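You operate a simulated robot arm through the tools that you are given. There is no shell and no other tool. Be economical: measure what you need, move in short steps, check, and stop when the job is done.

Carry out the task below with a simulated robot arm. There is one attempt and no reset: what you move stays moved.

TASK
On the dining table, make the white pod and the yellow tin change places.

It is judged by the outcome, as a careful person would: the job done as asked, and still so three seconds after it is handed in. It fails if anything else is knocked over, pushed out of place, dropped, spilled or broken.

THE ROBOT
A 6-joint arm with a two-finger parallel gripper, fixed in place. Base frame: the origin is at the foot of the arm, x ahead of it, y to its left, z up; the work surface is at about z = 750. Lengths are in mm, angles in degrees, forces in N, time in s.
With the tool pointing down near the work surface it reaches from about 180 to 640 mm from the base axis. Its first joint turns from -66.0 to 66.0 degrees. Payload 2.7 kg.
Tool frame: the origin (TCP) lies between the finger pads and is the grasp point; the fingertips stand 23 mm ahead of it; z points along the fingers, y is the line along which they close. The gripper opens to 94 mm. The fingers are 38 mm wide and 10 mm thick; the gripper's body (54 by 96 mm) begins 39 mm behind the TCP.
Orientation is that of the tool frame in the base frame, as [roll, pitch, yaw] about the fixed x, y, z axes, in that order (R = Rz(yaw) Ry(pitch) Rx(roll)). With the fingers straight down and closing along the base's y, the tool's x points along the base's -x, its y along +y and its z along -z.

THE INTERFACE
- The arm moves only by the tool arm_command. Its argument "commands" is a list of rows, each a list of 7 numbers: the shift along the tool's x, y, z in mm, then the turn, a rotation vector about the tool's x, y, z in degrees, then the finger opening in mm, from 0 to 94. In form: [[dx, dy, dz, ax, ay, az, grip], ...]. A call has 1 to 12 rows; each row is the pose to reach, as a shift and turn from the pose commanded when the call began, along the tool's axes at that moment. A row lasts 0.2 s, in which the tool goes at most 50 mm and 8.6 degrees; a call with a longer step from one row to the next is refused whole, and so is a gripper value outside its range. A pose out of reach is approached as far as the arm can. The call stops where the force on the tool passes 40 N (or 10 N more than at its start, if that is more) or the arm is blocked; 0.2 s more then pass. The fingers move at their own pace (about 45 mm/s each) and stop on an object; they squeeze with about 24 N. The grip force told is the motor's: it shows also when the fingers shut on nothing. Time passes only in rows, and 0.2 s behind the last, so rows that repeat a pose let the fingers close. It gives the time, the measured TCP pose, the force on the tool (base axes), the opening and the grip force at its end, in the units of the frame above (readings bear some noise).
- Cameras (640 x 400 px; columns grow to the right, rows downward): "scene" is fixed at [85.9, -445.9, 1423]; the picture's right is [0.70, -0.72, 0.00], its down [-0.40, -0.39, -0.83] and it looks along [0.59, 0.58, -0.56] (base axes); focal length 309 px, centre (320, 200). "wrist" rides on the gripper at [-39, 0, -44] in the tool frame; the picture's right is [0.00, -1.00, 0.00], its down [0.97, 0.00, -0.24] and it looks along [0.24, 0.00, 0.97] (tool axes); focal length 218 px, centre (320, 200).
- snapshot(camera): a new picture of that camera. No time passes.
- locate(camera, pixels): for up to 12 pixels [column, row] of the newest picture of that camera ("zoom" is the newest enlarged one), the place [x, y, z] in the base frame of the surface seen there, good to about 2 mm, but the place of the scene camera against the robot may be out by one fixed shift of up to 25 mm in any direction. No time passes.
- enlarge(camera, box): a new picture of the part [left, top, right, bottom] of that camera's present view, enlarged. No time passes.
- close_job(): hands the job in; it is judged then, once.

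Work in short steps. Measure before you move; look again where a grasp or a placing could have gone wrong, and mend it. You have 80 turns and 46 pictures in all, those below and enlarged ones among them. Open the gripper and draw the arm clear of the work before you hand the job in, unless the task says otherwise; then end with one line.

The tools are called as name(argument=value, ...) on one line, values as JSON. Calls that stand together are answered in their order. arm_command: Moves the arm, as the interface text tells. Its arguments: {"type":"object","properties":{"commands":{"type":"array","items":{"type":"array","items":{"type":"number"}}}},"required":["commands"]} The other tools are called the same way: snapshot (camera) takes a picture; locate (camera, pixels) gives the place of the surface under pixels of a picture; enlarge (camera, box) takes an enlarged picture of a part of a camera's view; close_job () hands the job in.

At the start:

```text
clock: 0.0
position: [392.4, 129.5, 1052.8]
tool_rot: [179.9, -0.1, -179.9]
ft_force: [0.4, -0.5, -0.4]
width: 94.0
grip_force: 0.0
```

scene: 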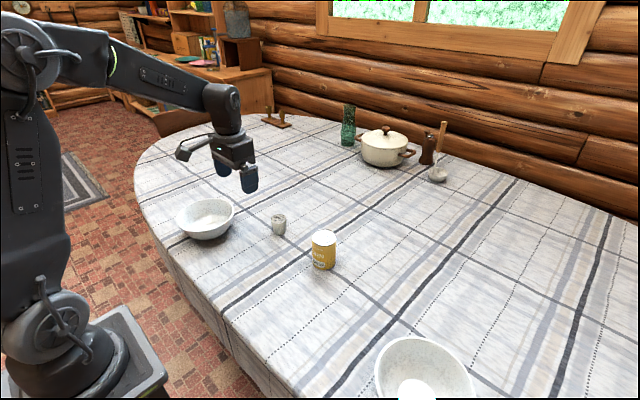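
wrist: 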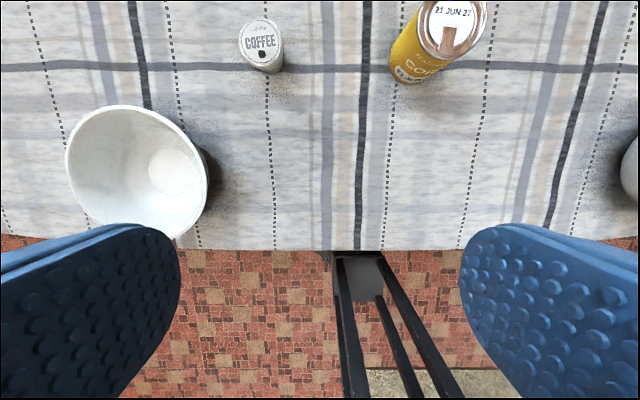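

The scene shows the small white pod at about (279,224) and the yellow tin at (323,250). I'll enlarge the scene and measure both objects in the wrist view.

enlarge(camera="scene", box=[160, 170, 400, 320])

locate(camera="wrist", pixels=[[259, 32], [240, 32], [279, 32], [264, 71], [455, 25], [420, 25], [485, 25], [405, 80], [265, 110], [340, 100], [140, 110], [208, 170]])

locate(camera="scene", pixels=[[279, 217], [279, 235], [323, 236], [323, 268], [205, 205], [428, 345], [417, 390], [387, 142], [250, 180]])

```text
2.67 times, centred on (280, 245) of scene
```

zoom: 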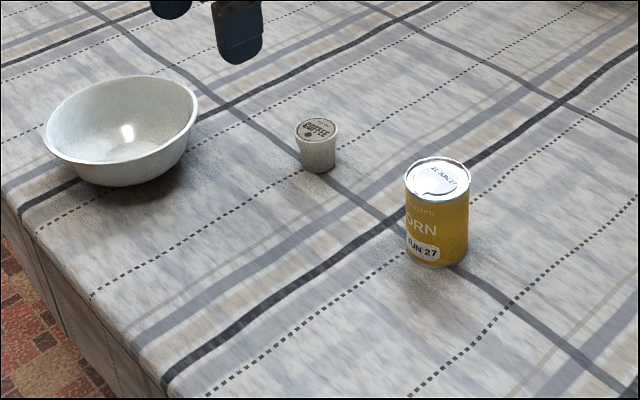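

```text
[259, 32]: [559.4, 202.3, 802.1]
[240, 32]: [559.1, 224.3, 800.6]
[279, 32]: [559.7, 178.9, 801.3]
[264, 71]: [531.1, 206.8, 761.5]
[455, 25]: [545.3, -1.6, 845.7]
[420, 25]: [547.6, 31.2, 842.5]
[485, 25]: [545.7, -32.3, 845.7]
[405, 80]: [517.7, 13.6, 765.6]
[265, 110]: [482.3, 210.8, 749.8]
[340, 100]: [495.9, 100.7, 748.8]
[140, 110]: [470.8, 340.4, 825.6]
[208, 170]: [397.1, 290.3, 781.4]
```

```text
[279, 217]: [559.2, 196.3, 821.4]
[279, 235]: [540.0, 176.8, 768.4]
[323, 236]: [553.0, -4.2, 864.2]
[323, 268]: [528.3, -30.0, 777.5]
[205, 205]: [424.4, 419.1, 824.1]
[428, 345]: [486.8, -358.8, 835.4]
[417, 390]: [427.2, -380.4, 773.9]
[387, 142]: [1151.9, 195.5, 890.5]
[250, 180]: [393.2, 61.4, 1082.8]
```

The pod is about 45 mm wide near (557,201) with its top at z≈801. The tin is about 65 mm wide near (545,0) with its top at z≈845. I'll move to a high viewpoint between them to measure more precisely.

arm_command(commands=[[-27, -8, 13, 0, 0, 0, 94], [-54, -15, 26, 0, 0, 0, 94], [-81, -22, 40, 0, 0, 0, 94], [-108, -30, 53, 0, 0, 0, 94], [-108, -30, 53, 0, 0, 0, 94]])

snapshot(camera="wrist")

```text
clock: 1.2
position: [499.7, 98.1, 999.0]
tool_rot: [-180.0, 0.0, -179.9]
ft_force: [-0.1, 0.2, 0.4]
width: 93.9
grip_force: 0.0
```

```text
42 pictures are left
```

wrist: 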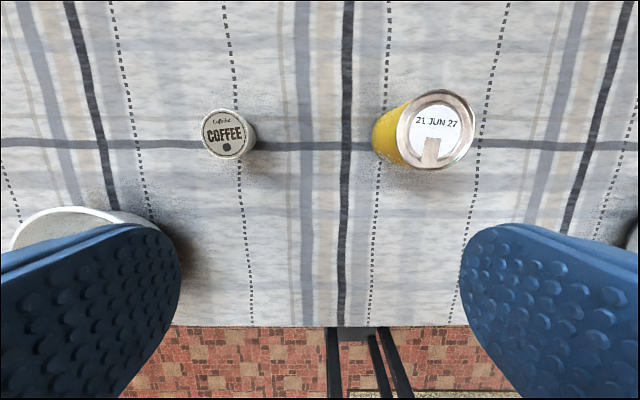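

The pod lid is centred at (224,134) and spans columns 202–246. The tin lid is centred at (435,129) and spans columns 397–475. I'll measure both, plus the bowl rim.

locate(camera="wrist", pixels=[[224, 134], [204, 134], [244, 134], [224, 113], [224, 154], [435, 129], [399, 129], [472, 129], [435, 92], [435, 165], [140, 216], [85, 208]])

```text
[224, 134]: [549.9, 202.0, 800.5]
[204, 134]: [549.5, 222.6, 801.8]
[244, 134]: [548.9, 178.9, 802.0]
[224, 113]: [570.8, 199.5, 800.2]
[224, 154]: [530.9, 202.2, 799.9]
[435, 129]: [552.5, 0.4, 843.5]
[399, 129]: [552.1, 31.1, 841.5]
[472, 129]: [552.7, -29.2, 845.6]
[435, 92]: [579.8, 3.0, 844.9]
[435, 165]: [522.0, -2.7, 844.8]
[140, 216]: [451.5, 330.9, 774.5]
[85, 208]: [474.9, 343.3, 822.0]
```

Pod centre is (550,201) and tin centre is (552,1). I'll go above the pod first with the gripper open.

arm_command(commands=[[-12, 26, 25, 0, 0, 0, 94], [-25, 52, 50, 0, 0, 0, 94], [-38, 78, 75, 0, 0, 0, 94], [-50, 102, 100, 0, 0, 0, 94], [-50, 102, 120, 0, 0, 0, 94], [-50, 102, 120, 0, 0, 0, 94]])

snapshot(camera="wrist")

```text
clock: 2.6
position: [550.9, 202.3, 878.5]
tool_rot: [179.9, -0.1, -180.0]
ft_force: [1.2, -0.1, -0.6]
width: 94.1
grip_force: 0.1
```

```text
41 pictures are left
```

wrist: 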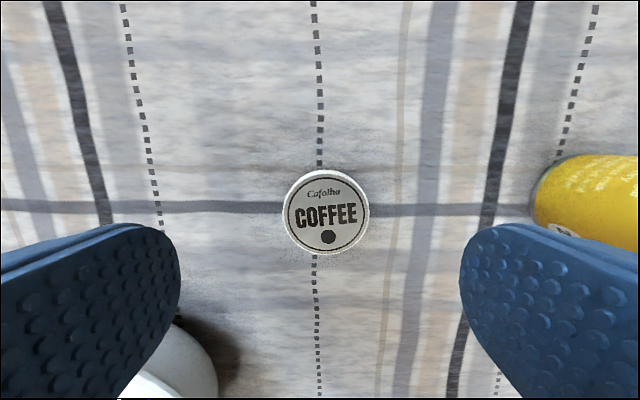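

The pod is at (326,212) and a bowl edge shows near (205,360). I'll check both before descending.

locate(camera="wrist", pixels=[[326, 212], [286, 212], [367, 212], [326, 173], [326, 250], [205, 350], [150, 330], [180, 325]])

```text
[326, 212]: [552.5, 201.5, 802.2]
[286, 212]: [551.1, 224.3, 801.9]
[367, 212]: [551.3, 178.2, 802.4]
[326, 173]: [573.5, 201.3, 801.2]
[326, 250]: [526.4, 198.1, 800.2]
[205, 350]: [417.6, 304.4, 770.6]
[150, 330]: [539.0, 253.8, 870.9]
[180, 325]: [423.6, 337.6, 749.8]
```

The bowl is well clear, so I descend to z≈785 and close on the pod.

arm_command(commands=[[0, -1, 30, 0, 0, 0, 94], [0, -1, 60, 0, 0, 0, 94], [0, -1, 80, 0, 0, 0, 94], [0, -1, 94, 0, 0, 0, 94], [0, -1, 94, 0, 0, 0, 60], [0, -1, 94, 0, 0, 0, 30], [0, -1, 94, 0, 0, 0, 30], [0, -1, 94, 0, 0, 0, 30], [0, -1, 94, 0, 0, 0, 30]])

```text
clock: 4.6
position: [549.7, 200.2, 786.7]
tool_rot: [179.9, -0.1, -179.9]
ft_force: [0.0, 0.1, 0.0]
width: 49.4
grip_force: 24.0
```

It's gripped at 49 mm with 24 N. I'll lift and check.

arm_command(commands=[[0, 0, -10, 0, 0, 0, 30], [0, 0, -30, 0, 0, 0, 30], [0, 0, -60, 0, 0, 0, 30], [0, 0, -60, 0, 0, 0, 30]])

snapshot(camera="wrist")

enlarge(camera="scene", box=[160, 140, 400, 290])

```text
clock: 5.6
position: [550.2, 200.4, 845.7]
tool_rot: [-179.9, 0.1, -179.9]
ft_force: [1.0, 0.2, -0.9]
width: 48.5
grip_force: 23.7
```

```text
40 pictures are left
```

wrist: 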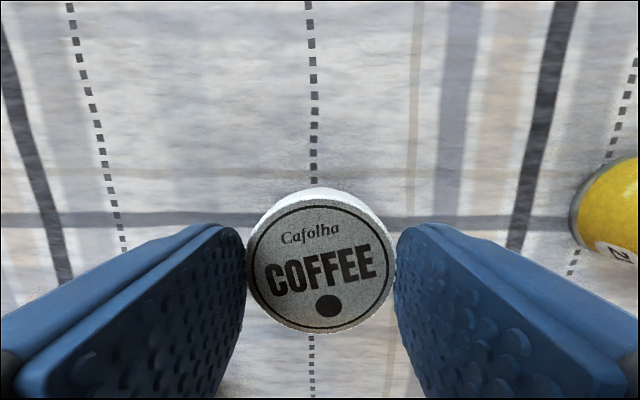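

```text
2.67 times, centred on (280, 215) of scene
```

zoom: 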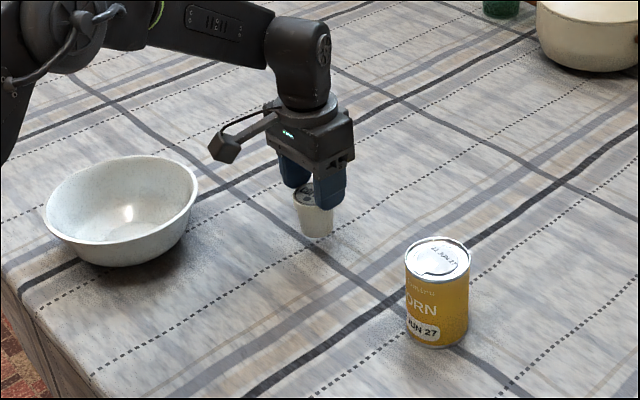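

The pod is held. I'll check whether its lid has tilted or slipped in the fingers.

locate(camera="wrist", pixels=[[320, 265], [320, 215], [320, 320], [275, 265], [368, 265]])

```text
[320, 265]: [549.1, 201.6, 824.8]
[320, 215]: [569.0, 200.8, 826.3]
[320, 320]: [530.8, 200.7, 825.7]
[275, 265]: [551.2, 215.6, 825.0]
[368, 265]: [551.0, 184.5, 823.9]
```

The lid is at z=825 with the TCP at 846, but it was about 15 mm above the TCP when I gripped. The pod has slipped down to the fingertips. I'll lower it near the table at once and see whether it is still slipping.

arm_command(commands=[[0, 0, 8, 0, 0, 0, 20], [0, 0, 16, 0, 0, 0, 20], [0, 0, 16, 0, 0, 0, 20]])

snapshot(camera="wrist")

locate(camera="wrist", pixels=[[320, 265], [320, 215], [320, 310], [275, 265], [368, 265]])

enlarge(camera="scene", box=[240, 180, 320, 230])

```text
clock: 6.4
position: [549.7, 200.3, 829.7]
tool_rot: [179.8, 0.0, -180.0]
ft_force: [0.5, 0.3, 0.1]
width: 48.4
grip_force: 24.5
```

```text
38 pictures are left
```

wrist: 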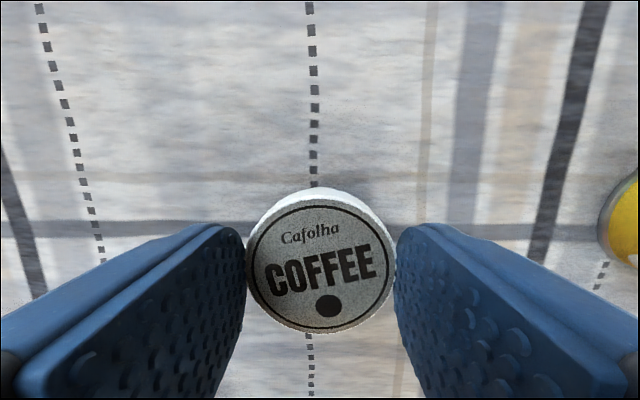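

```text
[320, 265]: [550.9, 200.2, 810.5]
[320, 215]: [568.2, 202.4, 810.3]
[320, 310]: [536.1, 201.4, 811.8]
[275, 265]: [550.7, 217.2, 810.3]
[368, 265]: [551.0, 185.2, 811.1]
```

```text
8.00 times, centred on (280, 205) of scene
```

zoom: 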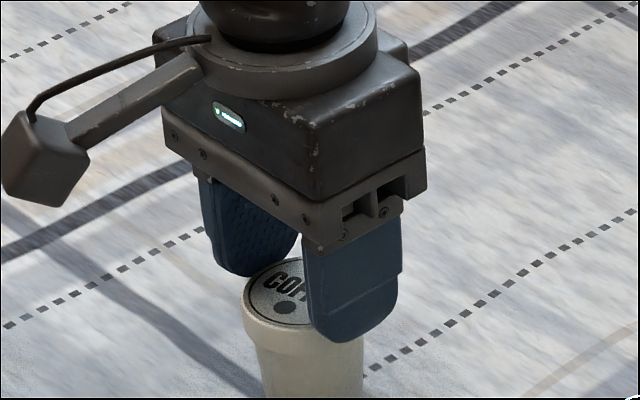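

The grip holds steady but only by the fingertips, with the base at about z=760. I'll set it down gently, open, and regrip with the TCP nearer the rim band.

arm_command(commands=[[0, 0, 4, 0, 0, 0, 20], [0, 0, 8, 0, 0, 0, 20], [0, 0, 9, 0, 0, 0, 20], [0, 0, 9, 0, 0, 0, 65], [0, 0, 9, 0, 0, 0, 65], [0, 0, 9, 0, 0, 0, 65]])

snapshot(camera="wrist")

locate(camera="wrist", pixels=[[320, 265], [320, 220], [320, 310], [275, 265], [368, 265]])

```text
clock: 7.8
position: [549.9, 199.3, 822.9]
tool_rot: [-179.9, 0.0, -179.9]
ft_force: [-0.1, 0.6, 0.1]
width: 64.7
grip_force: 0.0
```

```text
36 pictures are left
```

wrist: 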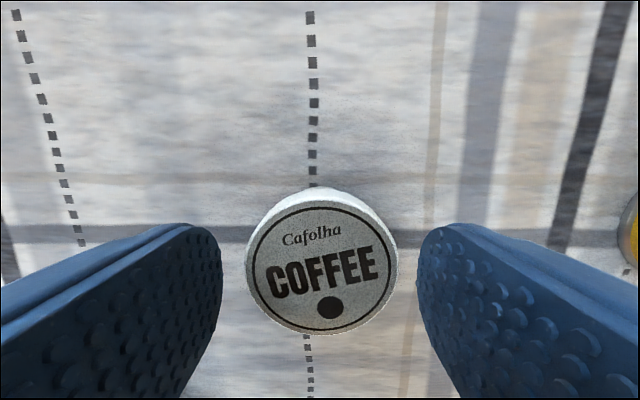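

```text
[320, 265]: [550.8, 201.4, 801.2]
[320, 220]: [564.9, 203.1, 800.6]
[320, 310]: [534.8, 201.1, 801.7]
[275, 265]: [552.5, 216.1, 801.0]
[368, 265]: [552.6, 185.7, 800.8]
```

The pod stands upright at (550,201) with its lid at 801. I'll regrip with the TCP at about 797 and lift slowly by 8 mm.

arm_command(commands=[[0, 1, 12, 0, 0, 0, 65], [0, 1, 25, 0, 0, 0, 65], [0, 1, 25, 0, 0, 0, 20], [0, 1, 25, 0, 0, 0, 20], [0, 1, 25, 0, 0, 0, 20], [0, 1, 25, 0, 0, 0, 20], [0, 1, 23, 0, 0, 0, 20], [0, 1, 21, 0, 0, 0, 20], [0, 1, 19, 0, 0, 0, 20], [0, 1, 17, 0, 0, 0, 20]])

snapshot(camera="wrist")

locate(camera="wrist", pixels=[[320, 280], [320, 310], [300, 280], [345, 280]])

```text
clock: 10.0
position: [549.0, 201.4, 803.8]
tool_rot: [180.0, 0.0, -179.9]
ft_force: [-0.1, -0.3, 0.0]
width: 48.1
grip_force: 24.0
```

```text
35 pictures are left
```

wrist: 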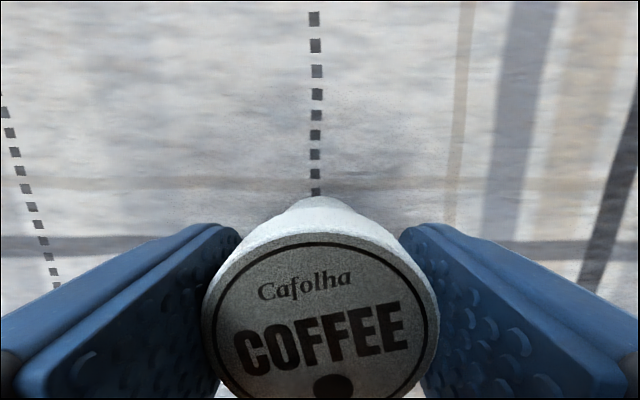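

```text
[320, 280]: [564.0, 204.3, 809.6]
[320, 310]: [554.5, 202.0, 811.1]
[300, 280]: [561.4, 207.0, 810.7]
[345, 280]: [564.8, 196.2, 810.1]
```

The lid is at 810 with the TCP at 804, so there was no slip this time. I'll lift another 10 mm and carry it slowly and low toward the free spot at (450,100).

arm_command(commands=[[0, 0, -3, 0, 0, 0, 20], [0, 0, -6, 0, 0, 0, 20], [0, 0, -9, 0, 0, 0, 20], [2, -2, -10, 0, 0, 0, 20], [7, -7, -10, 0, 0, 0, 20], [14, -14, -10, 0, 0, 0, 20], [22, -22, -10, 0, 0, 0, 20], [30, -30, -10, 0, 0, 0, 20], [38, -38, -10, 0, 0, 0, 20], [45, -45, -10, 0, 0, 0, 20], [49, -49, -10, 0, 0, 0, 20], [50, -50, -10, 0, 0, 0, 20]])

snapshot(camera="wrist")

locate(camera="wrist", pixels=[[320, 280], [320, 310], [300, 280], [345, 280]])

```text
clock: 12.6
position: [500.3, 150.9, 812.5]
tool_rot: [179.9, 0.0, -180.0]
ft_force: [1.0, -0.3, -1.4]
width: 48.6
grip_force: 24.0
```

```text
34 pictures are left
```

wrist: 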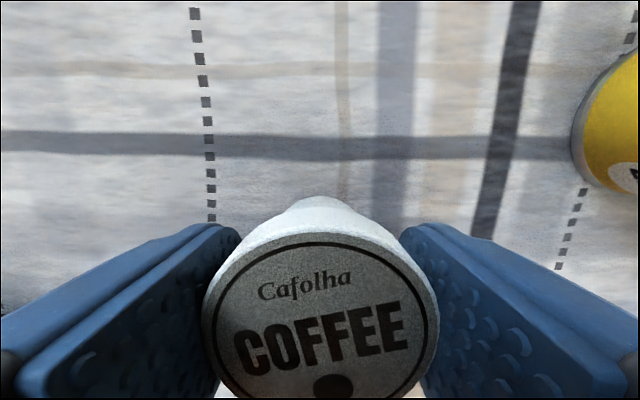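

```text
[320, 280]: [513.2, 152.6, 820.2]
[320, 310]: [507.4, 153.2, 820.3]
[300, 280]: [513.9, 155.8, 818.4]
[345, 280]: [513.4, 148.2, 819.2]
```

The hold is firm, with the lid at 819.5. I'll continue to (450,100).

arm_command(commands=[[5, -5, 0, 0, 0, 0, 20], [12, -12, 0, 0, 0, 0, 20], [20, -20, 0, 0, 0, 0, 20], [28, -28, 0, 0, 0, 0, 20], [36, -36, 0, 0, 0, 0, 20], [44, -44, 0, 0, 0, 0, 20], [49, -49, 0, 0, 0, 0, 20], [50, -50, 4, 0, 0, 0, 20], [50, -50, 8, 0, 0, 0, 20], [50, -50, 12, 0, 0, 0, 20], [50, -50, 16, 0, 0, 0, 20], [50, -50, 18, 0, 0, 0, 20]])

enlarge(camera="scene", box=[200, 180, 360, 280])

snapshot(camera="wrist")

locate(camera="wrist", pixels=[[320, 280], [320, 310], [300, 280], [345, 280], [320, 150]])

```text
clock: 15.2
position: [449.9, 100.7, 795.4]
tool_rot: [-180.0, 0.1, -179.9]
ft_force: [-0.3, -0.2, -1.3]
width: 48.2
grip_force: 23.9
```

```text
4.00 times, centred on (280, 230) of scene
```

zoom: 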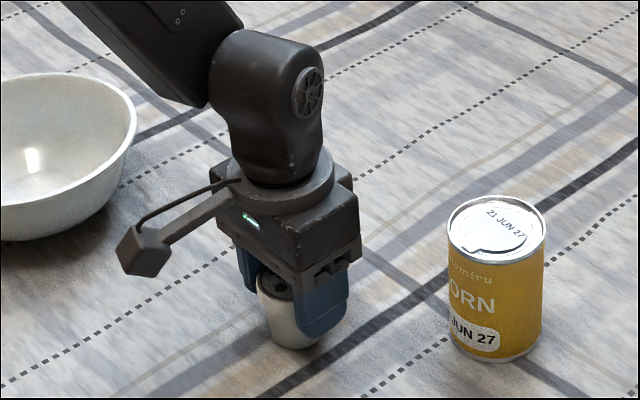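

```text
32 pictures are left
```

wrist: 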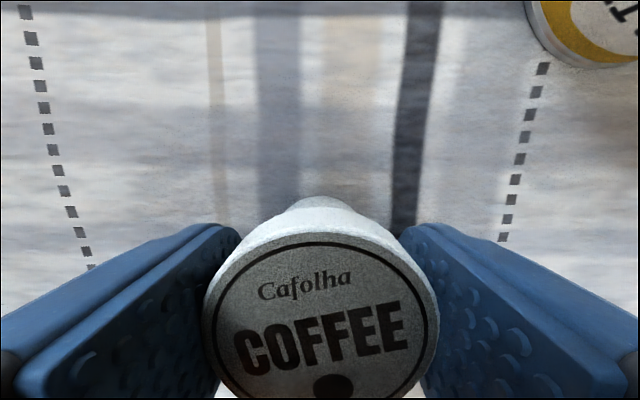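

```text
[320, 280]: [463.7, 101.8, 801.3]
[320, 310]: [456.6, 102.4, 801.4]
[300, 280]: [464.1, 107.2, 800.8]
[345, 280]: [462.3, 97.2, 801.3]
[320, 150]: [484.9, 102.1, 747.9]
```

The pod is at table height with its lid at 801. I'll ease down 1 mm, release, and rise clear.

arm_command(commands=[[0, 0, 1, 0, 0, 0, 20], [0, 0, 1, 0, 0, 0, 60], [0, 0, 1, 0, 0, 0, 70], [0, 0, 1, 0, 0, 0, 70], [0, 0, -25, 0, 0, 0, 80], [0, 0, -65, 0, 0, 0, 94], [0, 0, -105, 0, 0, 0, 94], [-30, -25, -125, 0, 0, 0, 94], [-60, -60, -125, 0, 0, 0, 94], [-85, -90, -125, 0, 0, 0, 94], [-101, -100, -125, 0, 0, 0, 94], [-101, -100, -125, 0, 0, 0, 94]])

snapshot(camera="wrist")

enlarge(camera="scene", box=[200, 180, 360, 280])

```text
clock: 17.8
position: [549.5, 2.3, 919.8]
tool_rot: [-179.9, 0.0, -179.8]
ft_force: [1.6, -1.0, -0.1]
width: 94.0
grip_force: 0.0
```

```text
31 pictures are left
```

wrist: 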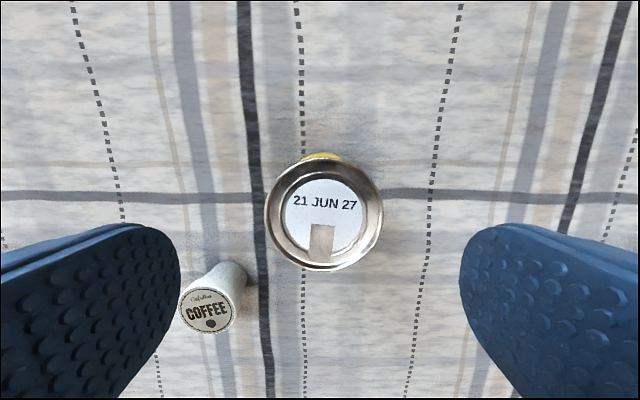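

```text
4.00 times, centred on (280, 230) of scene
```

zoom: 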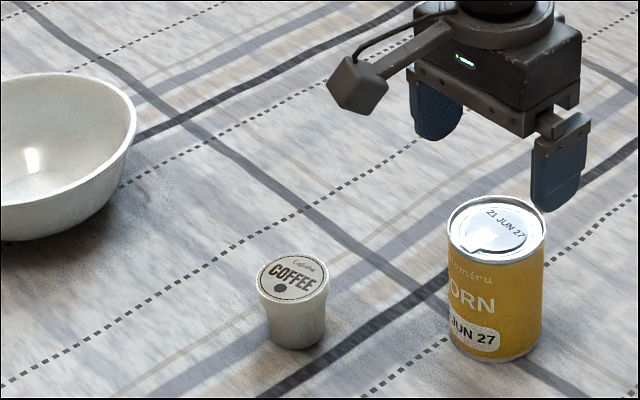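

The pod stands at the temporary spot. Now I'll measure the tin (lid centre ~ (324,214)) and the pod.

locate(camera="wrist", pixels=[[324, 214], [268, 214], [380, 214], [324, 162], [324, 266], [205, 312], [184, 312], [228, 312], [205, 293], [205, 330]])

```text
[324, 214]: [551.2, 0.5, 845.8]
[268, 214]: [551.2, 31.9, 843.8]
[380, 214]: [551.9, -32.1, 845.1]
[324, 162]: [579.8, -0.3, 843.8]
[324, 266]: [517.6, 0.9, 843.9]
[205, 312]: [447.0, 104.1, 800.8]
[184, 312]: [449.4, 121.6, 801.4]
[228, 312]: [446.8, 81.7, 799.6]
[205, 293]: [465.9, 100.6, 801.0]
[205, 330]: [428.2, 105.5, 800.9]
```

Tin centre is (550,0), 64 mm wide. I descend to z≈816, which keeps the gripper body above the lid, then close and lift slowly.

arm_command(commands=[[0, -1.5, 30, 0, 0, 0, 94], [0, -1.5, 60, 0, 0, 0, 94], [0, -1.5, 90, 0, 0, 0, 94], [0, -1.5, 104, 0, 0, 0, 94], [0, -1.5, 104, 0, 0, 0, 50], [0, -1.5, 104, 0, 0, 0, 40], [0, -1.5, 104, 0, 0, 0, 40], [0, -1.5, 104, 0, 0, 0, 40], [0, -1.5, 102, 0, 0, 0, 40], [0, -1.5, 100, 0, 0, 0, 40], [0, -1.5, 98, 0, 0, 0, 40], [0, -1.5, 96, 0, 0, 0, 40]])

snapshot(camera="wrist")

enlarge(camera="scene", box=[240, 180, 400, 280])

```text
clock: 20.4
position: [551.0, 2.6, 824.5]
tool_rot: [179.9, 0.0, -180.0]
ft_force: [-0.4, 0.2, -4.2]
width: 65.4
grip_force: 24.0
```

```text
29 pictures are left
```

wrist: 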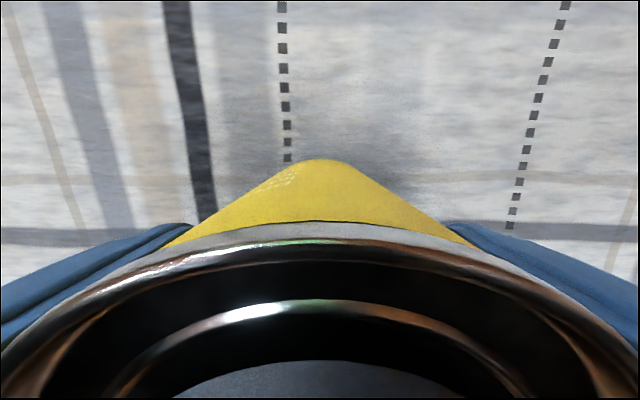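

```text
4.00 times, centred on (320, 230) of scene
```

zoom: 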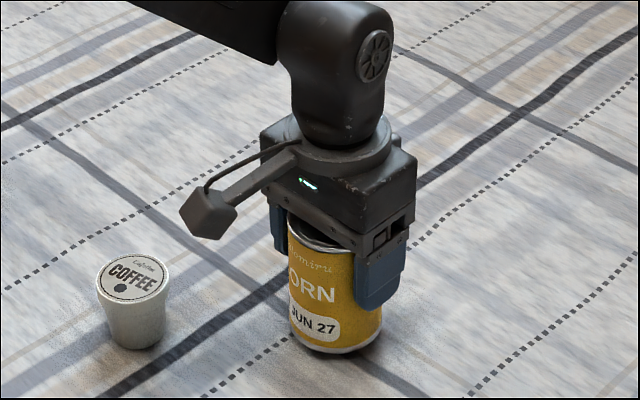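

The load is about 4 N, so the tin is off the table. I'll check the lid height at (320,232) for slip.

locate(camera="wrist", pixels=[[320, 232], [320, 224], [320, 380], [200, 270], [440, 270]])

```text
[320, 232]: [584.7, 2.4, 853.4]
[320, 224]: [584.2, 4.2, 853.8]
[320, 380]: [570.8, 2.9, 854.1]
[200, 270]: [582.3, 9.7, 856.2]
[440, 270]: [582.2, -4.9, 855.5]
```

There's no slip. I'll raise a little more and carry it along +y at constant x, toward y=201, in two calls.

arm_command(commands=[[0, 0, -4, 0, 0, 0, 40], [0, 0, -8, 0, 0, 0, 40], [0, 4, -8, 0, 0, 0, 40], [0, 12, -8, 0, 0, 0, 40], [0, 22, -8, 0, 0, 0, 40], [0, 34, -8, 0, 0, 0, 40], [0, 46, -8, 0, 0, 0, 40], [0, 58, -8, 0, 0, 0, 40], [0, 70, -8, 0, 0, 0, 40], [0, 82, -8, 0, 0, 0, 40], [0, 92, -8, 0, 0, 0, 40], [0, 98, -8, 0, 0, 0, 40]])

arm_command(commands=[[0, 6, 0, 0, 0, 0, 40], [0, 16, 0, 0, 0, 0, 40], [0, 28, 0, 0, 0, 0, 40], [0, 40, 0, 0, 0, 0, 40], [0, 52, 0, 0, 0, 0, 40], [0, 64, 0, 0, 0, 0, 40], [0, 76, 0, 0, 0, 0, 40], [0, 87, 0, 0, 0, 0, 40], [0, 96, 0, 0, 0, 0, 40], [0, 101, 0, 0, 0, 0, 40], [0, 101, 0, 0, 0, 0, 40]])

snapshot(camera="wrist")

locate(camera="wrist", pixels=[[320, 232], [320, 224], [320, 380], [200, 270], [440, 270], [320, 100]])

```text
clock: 23.0
position: [551.8, 98.3, 833.5]
tool_rot: [-179.9, -0.1, -179.9]
ft_force: [0.3, 0.1, -3.8]
width: 65.5
grip_force: 23.8
```

```text
clock: 25.4
position: [550.5, 199.0, 831.9]
tool_rot: [-180.0, 0.0, -179.9]
ft_force: [-0.5, 0.2, -4.1]
width: 65.6
grip_force: 23.7
```

```text
27 pictures are left
```

wrist: 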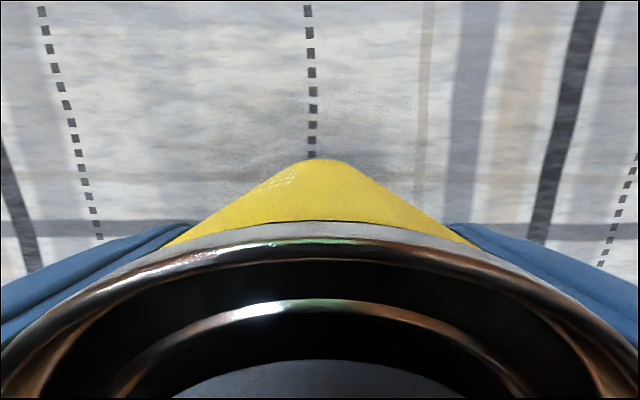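

```text
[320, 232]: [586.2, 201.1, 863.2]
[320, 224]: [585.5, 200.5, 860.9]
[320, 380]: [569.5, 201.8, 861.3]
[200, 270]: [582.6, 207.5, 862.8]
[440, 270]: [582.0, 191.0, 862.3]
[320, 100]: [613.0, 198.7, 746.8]
```

The tin is over (550.5,200) with its lid at 862. I'll lower 16 mm, release, and rise.

arm_command(commands=[[0, 1, 4, 0, 0, 0, 40], [0, 1, 8, 0, 0, 0, 40], [0, 1, 12, 0, 0, 0, 40], [0, 1, 14, 0, 0, 0, 40], [0, 1, 16, 0, 0, 0, 40], [0, 1, 16.5, 0, 0, 0, 40], [0, 1, 16.5, 0, 0, 0, 40]])

```text
clock: 27.0
position: [550.9, 200.0, 816.7]
tool_rot: [180.0, -0.1, -179.8]
ft_force: [-0.4, 0.0, -2.7]
width: 65.4
grip_force: 24.0
```

The force has fallen from 4.1 to 2.7 N, so the tin is partly supported. I'll ease down a bit more, then open.

arm_command(commands=[[0, 0, 0.5, 0, 0, 0, 40], [0, 0, 1, 0, 0, 0, 40], [0, 0, 1, 0, 0, 0, 75], [0, 0, 1, 0, 0, 0, 85], [0, 0, 1, 0, 0, 0, 90], [0, 0, -10, 0, 0, 0, 90], [0, 0, -40, 0, 0, 0, 90], [0, 0, -75, 0, 0, 0, 90], [0, 0, -105, 0, 0, 0, 90], [0, 0, -105, 0, 0, 0, 90]])

snapshot(camera="wrist")

locate(camera="wrist", pixels=[[324, 214], [268, 214], [380, 214], [324, 162], [324, 266]])

```text
clock: 29.2
position: [550.8, 200.4, 922.5]
tool_rot: [180.0, 0.0, -179.9]
ft_force: [-0.9, 0.9, 0.2]
width: 89.9
grip_force: 0.0
```

```text
26 pictures are left
```

wrist: 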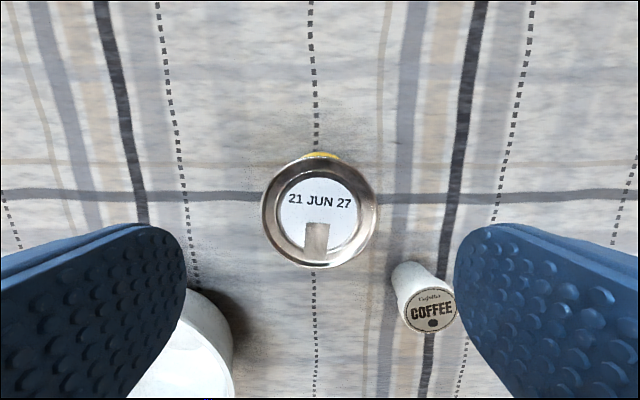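

```text
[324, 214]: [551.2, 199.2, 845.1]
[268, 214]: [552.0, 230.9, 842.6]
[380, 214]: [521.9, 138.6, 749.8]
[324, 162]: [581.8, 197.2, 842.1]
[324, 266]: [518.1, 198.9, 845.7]
```

The tin stands at about (550,201). Next I go above the pod at about (449,101), still high.

arm_command(commands=[[25, -25, 0, 0, 0, 0, 75], [50, -50, 0, 0, 0, 0, 75], [75, -75, 0, 0, 0, 0, 75], [101, -99, 0, 0, 0, 0, 75], [101, -99, 35, 0, 0, 0, 75], [101, -99, 65, 0, 0, 0, 75], [101, -99, 65, 0, 0, 0, 75]])

snapshot(camera="wrist")

locate(camera="wrist", pixels=[[320, 220], [280, 220], [365, 220], [320, 185], [320, 260]])

```text
clock: 30.8
position: [450.0, 100.4, 857.9]
tool_rot: [179.9, 0.1, -180.0]
ft_force: [0.5, 1.1, -0.2]
width: 75.0
grip_force: 0.0
```

```text
25 pictures are left
```

wrist: 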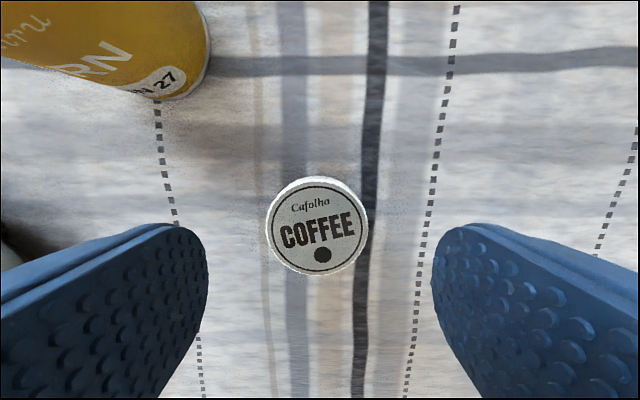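

```text
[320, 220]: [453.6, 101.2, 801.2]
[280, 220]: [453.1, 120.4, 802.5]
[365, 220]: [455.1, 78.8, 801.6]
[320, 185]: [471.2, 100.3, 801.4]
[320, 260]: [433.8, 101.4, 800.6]
```

The pod is centred under the gripper (lid ~ (317,228)). I descend to z≈797, the grip height that worked, then close and lift slowly.

arm_command(commands=[[0, 1, 25, 0, 0, 0, 75], [0, 1, 48, 0, 0, 0, 75], [0, 1, 61, 0, 0, 0, 75], [0, 1, 61, 0, 0, 0, 20], [0, 1, 61, 0, 0, 0, 20], [0, 1, 61, 0, 0, 0, 20], [0, 1, 61, 0, 0, 0, 20], [0, 1, 61, 0, 0, 0, 20], [0, 1, 59, 0, 0, 0, 20], [0, 1, 56, 0, 0, 0, 20], [0, 1, 53, 0, 0, 0, 20], [0, 1, 50, 0, 0, 0, 20]])

snapshot(camera="wrist")

locate(camera="wrist", pixels=[[320, 280], [320, 310], [300, 280], [345, 280]])

```text
clock: 33.4
position: [449.8, 101.2, 806.0]
tool_rot: [180.0, 0.0, -179.9]
ft_force: [-0.3, -0.1, -0.5]
width: 48.4
grip_force: 23.5
```

```text
24 pictures are left
```

wrist: 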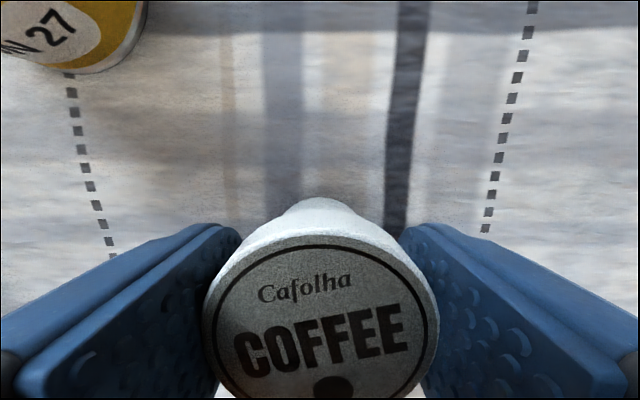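

```text
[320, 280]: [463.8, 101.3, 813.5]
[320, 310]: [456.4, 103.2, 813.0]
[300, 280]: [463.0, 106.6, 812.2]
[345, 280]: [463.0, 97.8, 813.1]
```

Lid is at 813 and firmly held. I'll raise slightly and carry it slowly to (551,0).

arm_command(commands=[[0, 0, -3, 0, 0, 0, 20], [-2, -2, -6, 0, 0, 0, 20], [-7, -7, -6, 0, 0, 0, 20], [-13, -13, -6, 0, 0, 0, 20], [-20, -20, -6, 0, 0, 0, 20], [-27, -27, -6, 0, 0, 0, 20], [-34, -34, -6, 0, 0, 0, 20], [-40, -40, -6, 0, 0, 0, 20], [-45, -45, -6, 0, 0, 0, 20], [-49, -49, -6, 0, 0, 0, 20], [-50, -50, -6, 0, 0, 0, 20]])

arm_command(commands=[[-2, -2, 0, 0, 0, 0, 20], [-7, -7, 0, 0, 0, 0, 20], [-13, -13, 0, 0, 0, 0, 20], [-20, -20, 0, 0, 0, 0, 20], [-27, -27, 0, 0, 0, 0, 20], [-34, -34, 0, 0, 0, 0, 20], [-40, -40, 0, 0, 0, 0, 20], [-46, -46, 0, 0, 0, 0, 20], [-50, -50, 0, 0, 0, 0, 20], [-51, -51, 0, 0, 0, 0, 20], [-51, -51, 0, 0, 0, 0, 20]])

snapshot(camera="wrist")

locate(camera="wrist", pixels=[[320, 280], [320, 310], [300, 280], [345, 280]])

```text
clock: 35.8
position: [499.5, 51.7, 812.3]
tool_rot: [179.9, 0.1, 180.0]
ft_force: [-0.4, -0.6, 0.3]
width: 48.3
grip_force: 24.2
```

```text
clock: 38.2
position: [549.6, 0.9, 813.2]
tool_rot: [-179.9, 0.0, -179.8]
ft_force: [-0.2, -0.3, -0.2]
width: 48.2
grip_force: 23.5
```

```text
23 pictures are left
```

wrist: 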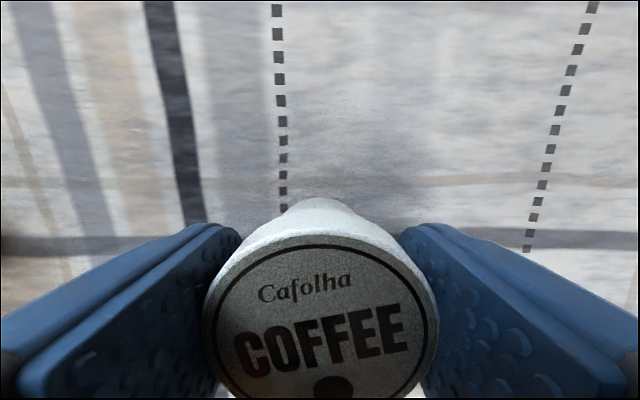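

```text
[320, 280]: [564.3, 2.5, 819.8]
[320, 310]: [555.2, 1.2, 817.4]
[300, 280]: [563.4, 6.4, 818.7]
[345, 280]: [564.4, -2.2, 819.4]
```

The pod is over (550,1) with its lid at 819, so I'll lower 18 mm, release, and rise.

arm_command(commands=[[0, 0, 4, 0, 0, 0, 20], [0, 0, 8, 0, 0, 0, 20], [0, 0, 12, 0, 0, 0, 20], [0, 0, 15, 0, 0, 0, 20], [0, 0, 17, 0, 0, 0, 20], [0, 0, 18, 0, 0, 0, 20], [0, 0, 18, 0, 0, 0, 20], [0, 0, 18, 0, 0, 0, 60], [0, 0, 18, 0, 0, 0, 70], [0, 0, 18, 0, 0, 0, 75]])

arm_command(commands=[[0, 0, -10, 0, 0, 0, 80], [0, 0, -40, 0, 0, 0, 90], [0, 0, -80, 0, 0, 0, 94], [0, 0, -120, 0, 0, 0, 94], [20, 30, -150, 0, 0, 0, 94], [40, 60, -175, 0, 0, 0, 94], [60, 90, -195, 0, 0, 0, 94], [60, 90, -195, 0, 0, 0, 94]])

snapshot(camera="wrist")

snapshot(camera="scene")

```text
clock: 40.4
position: [550.6, 1.2, 795.7]
tool_rot: [-180.0, 0.0, -179.9]
ft_force: [-0.1, -0.2, 0.7]
width: 75.0
grip_force: 0.1
```

```text
clock: 42.2
position: [489.8, 91.1, 989.3]
tool_rot: [-180.0, 0.0, -180.0]
ft_force: [0.9, 0.2, 0.3]
width: 94.0
grip_force: 0.0
```

```text
22 pictures are left
```

wrist: 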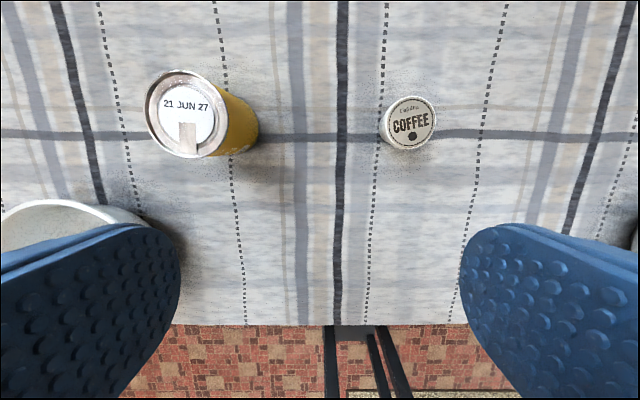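

```text
21 pictures are left
```

scene: 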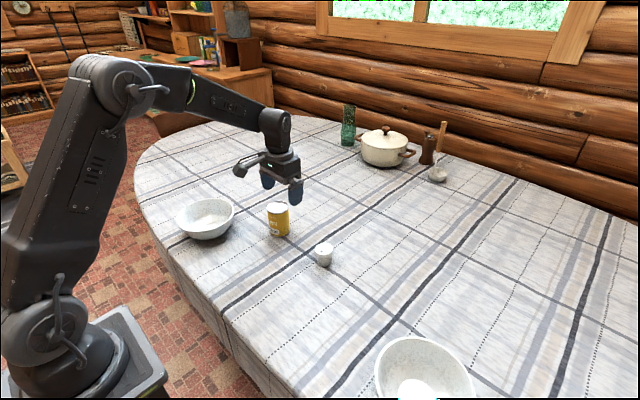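

Both pictures show the tin and pod upright in swapped places, nothing else disturbed, and the arm clear with the gripper open. I'll hand it in.

close_job()

```text
The job is handed in.
```

The white pod and the yellow tin have swapped places, each standing upright within a few millimetres of the other's old spot. On the first lift the pod slipped in the fingers, so I set it down and regripped it. Nothing else was disturbed.
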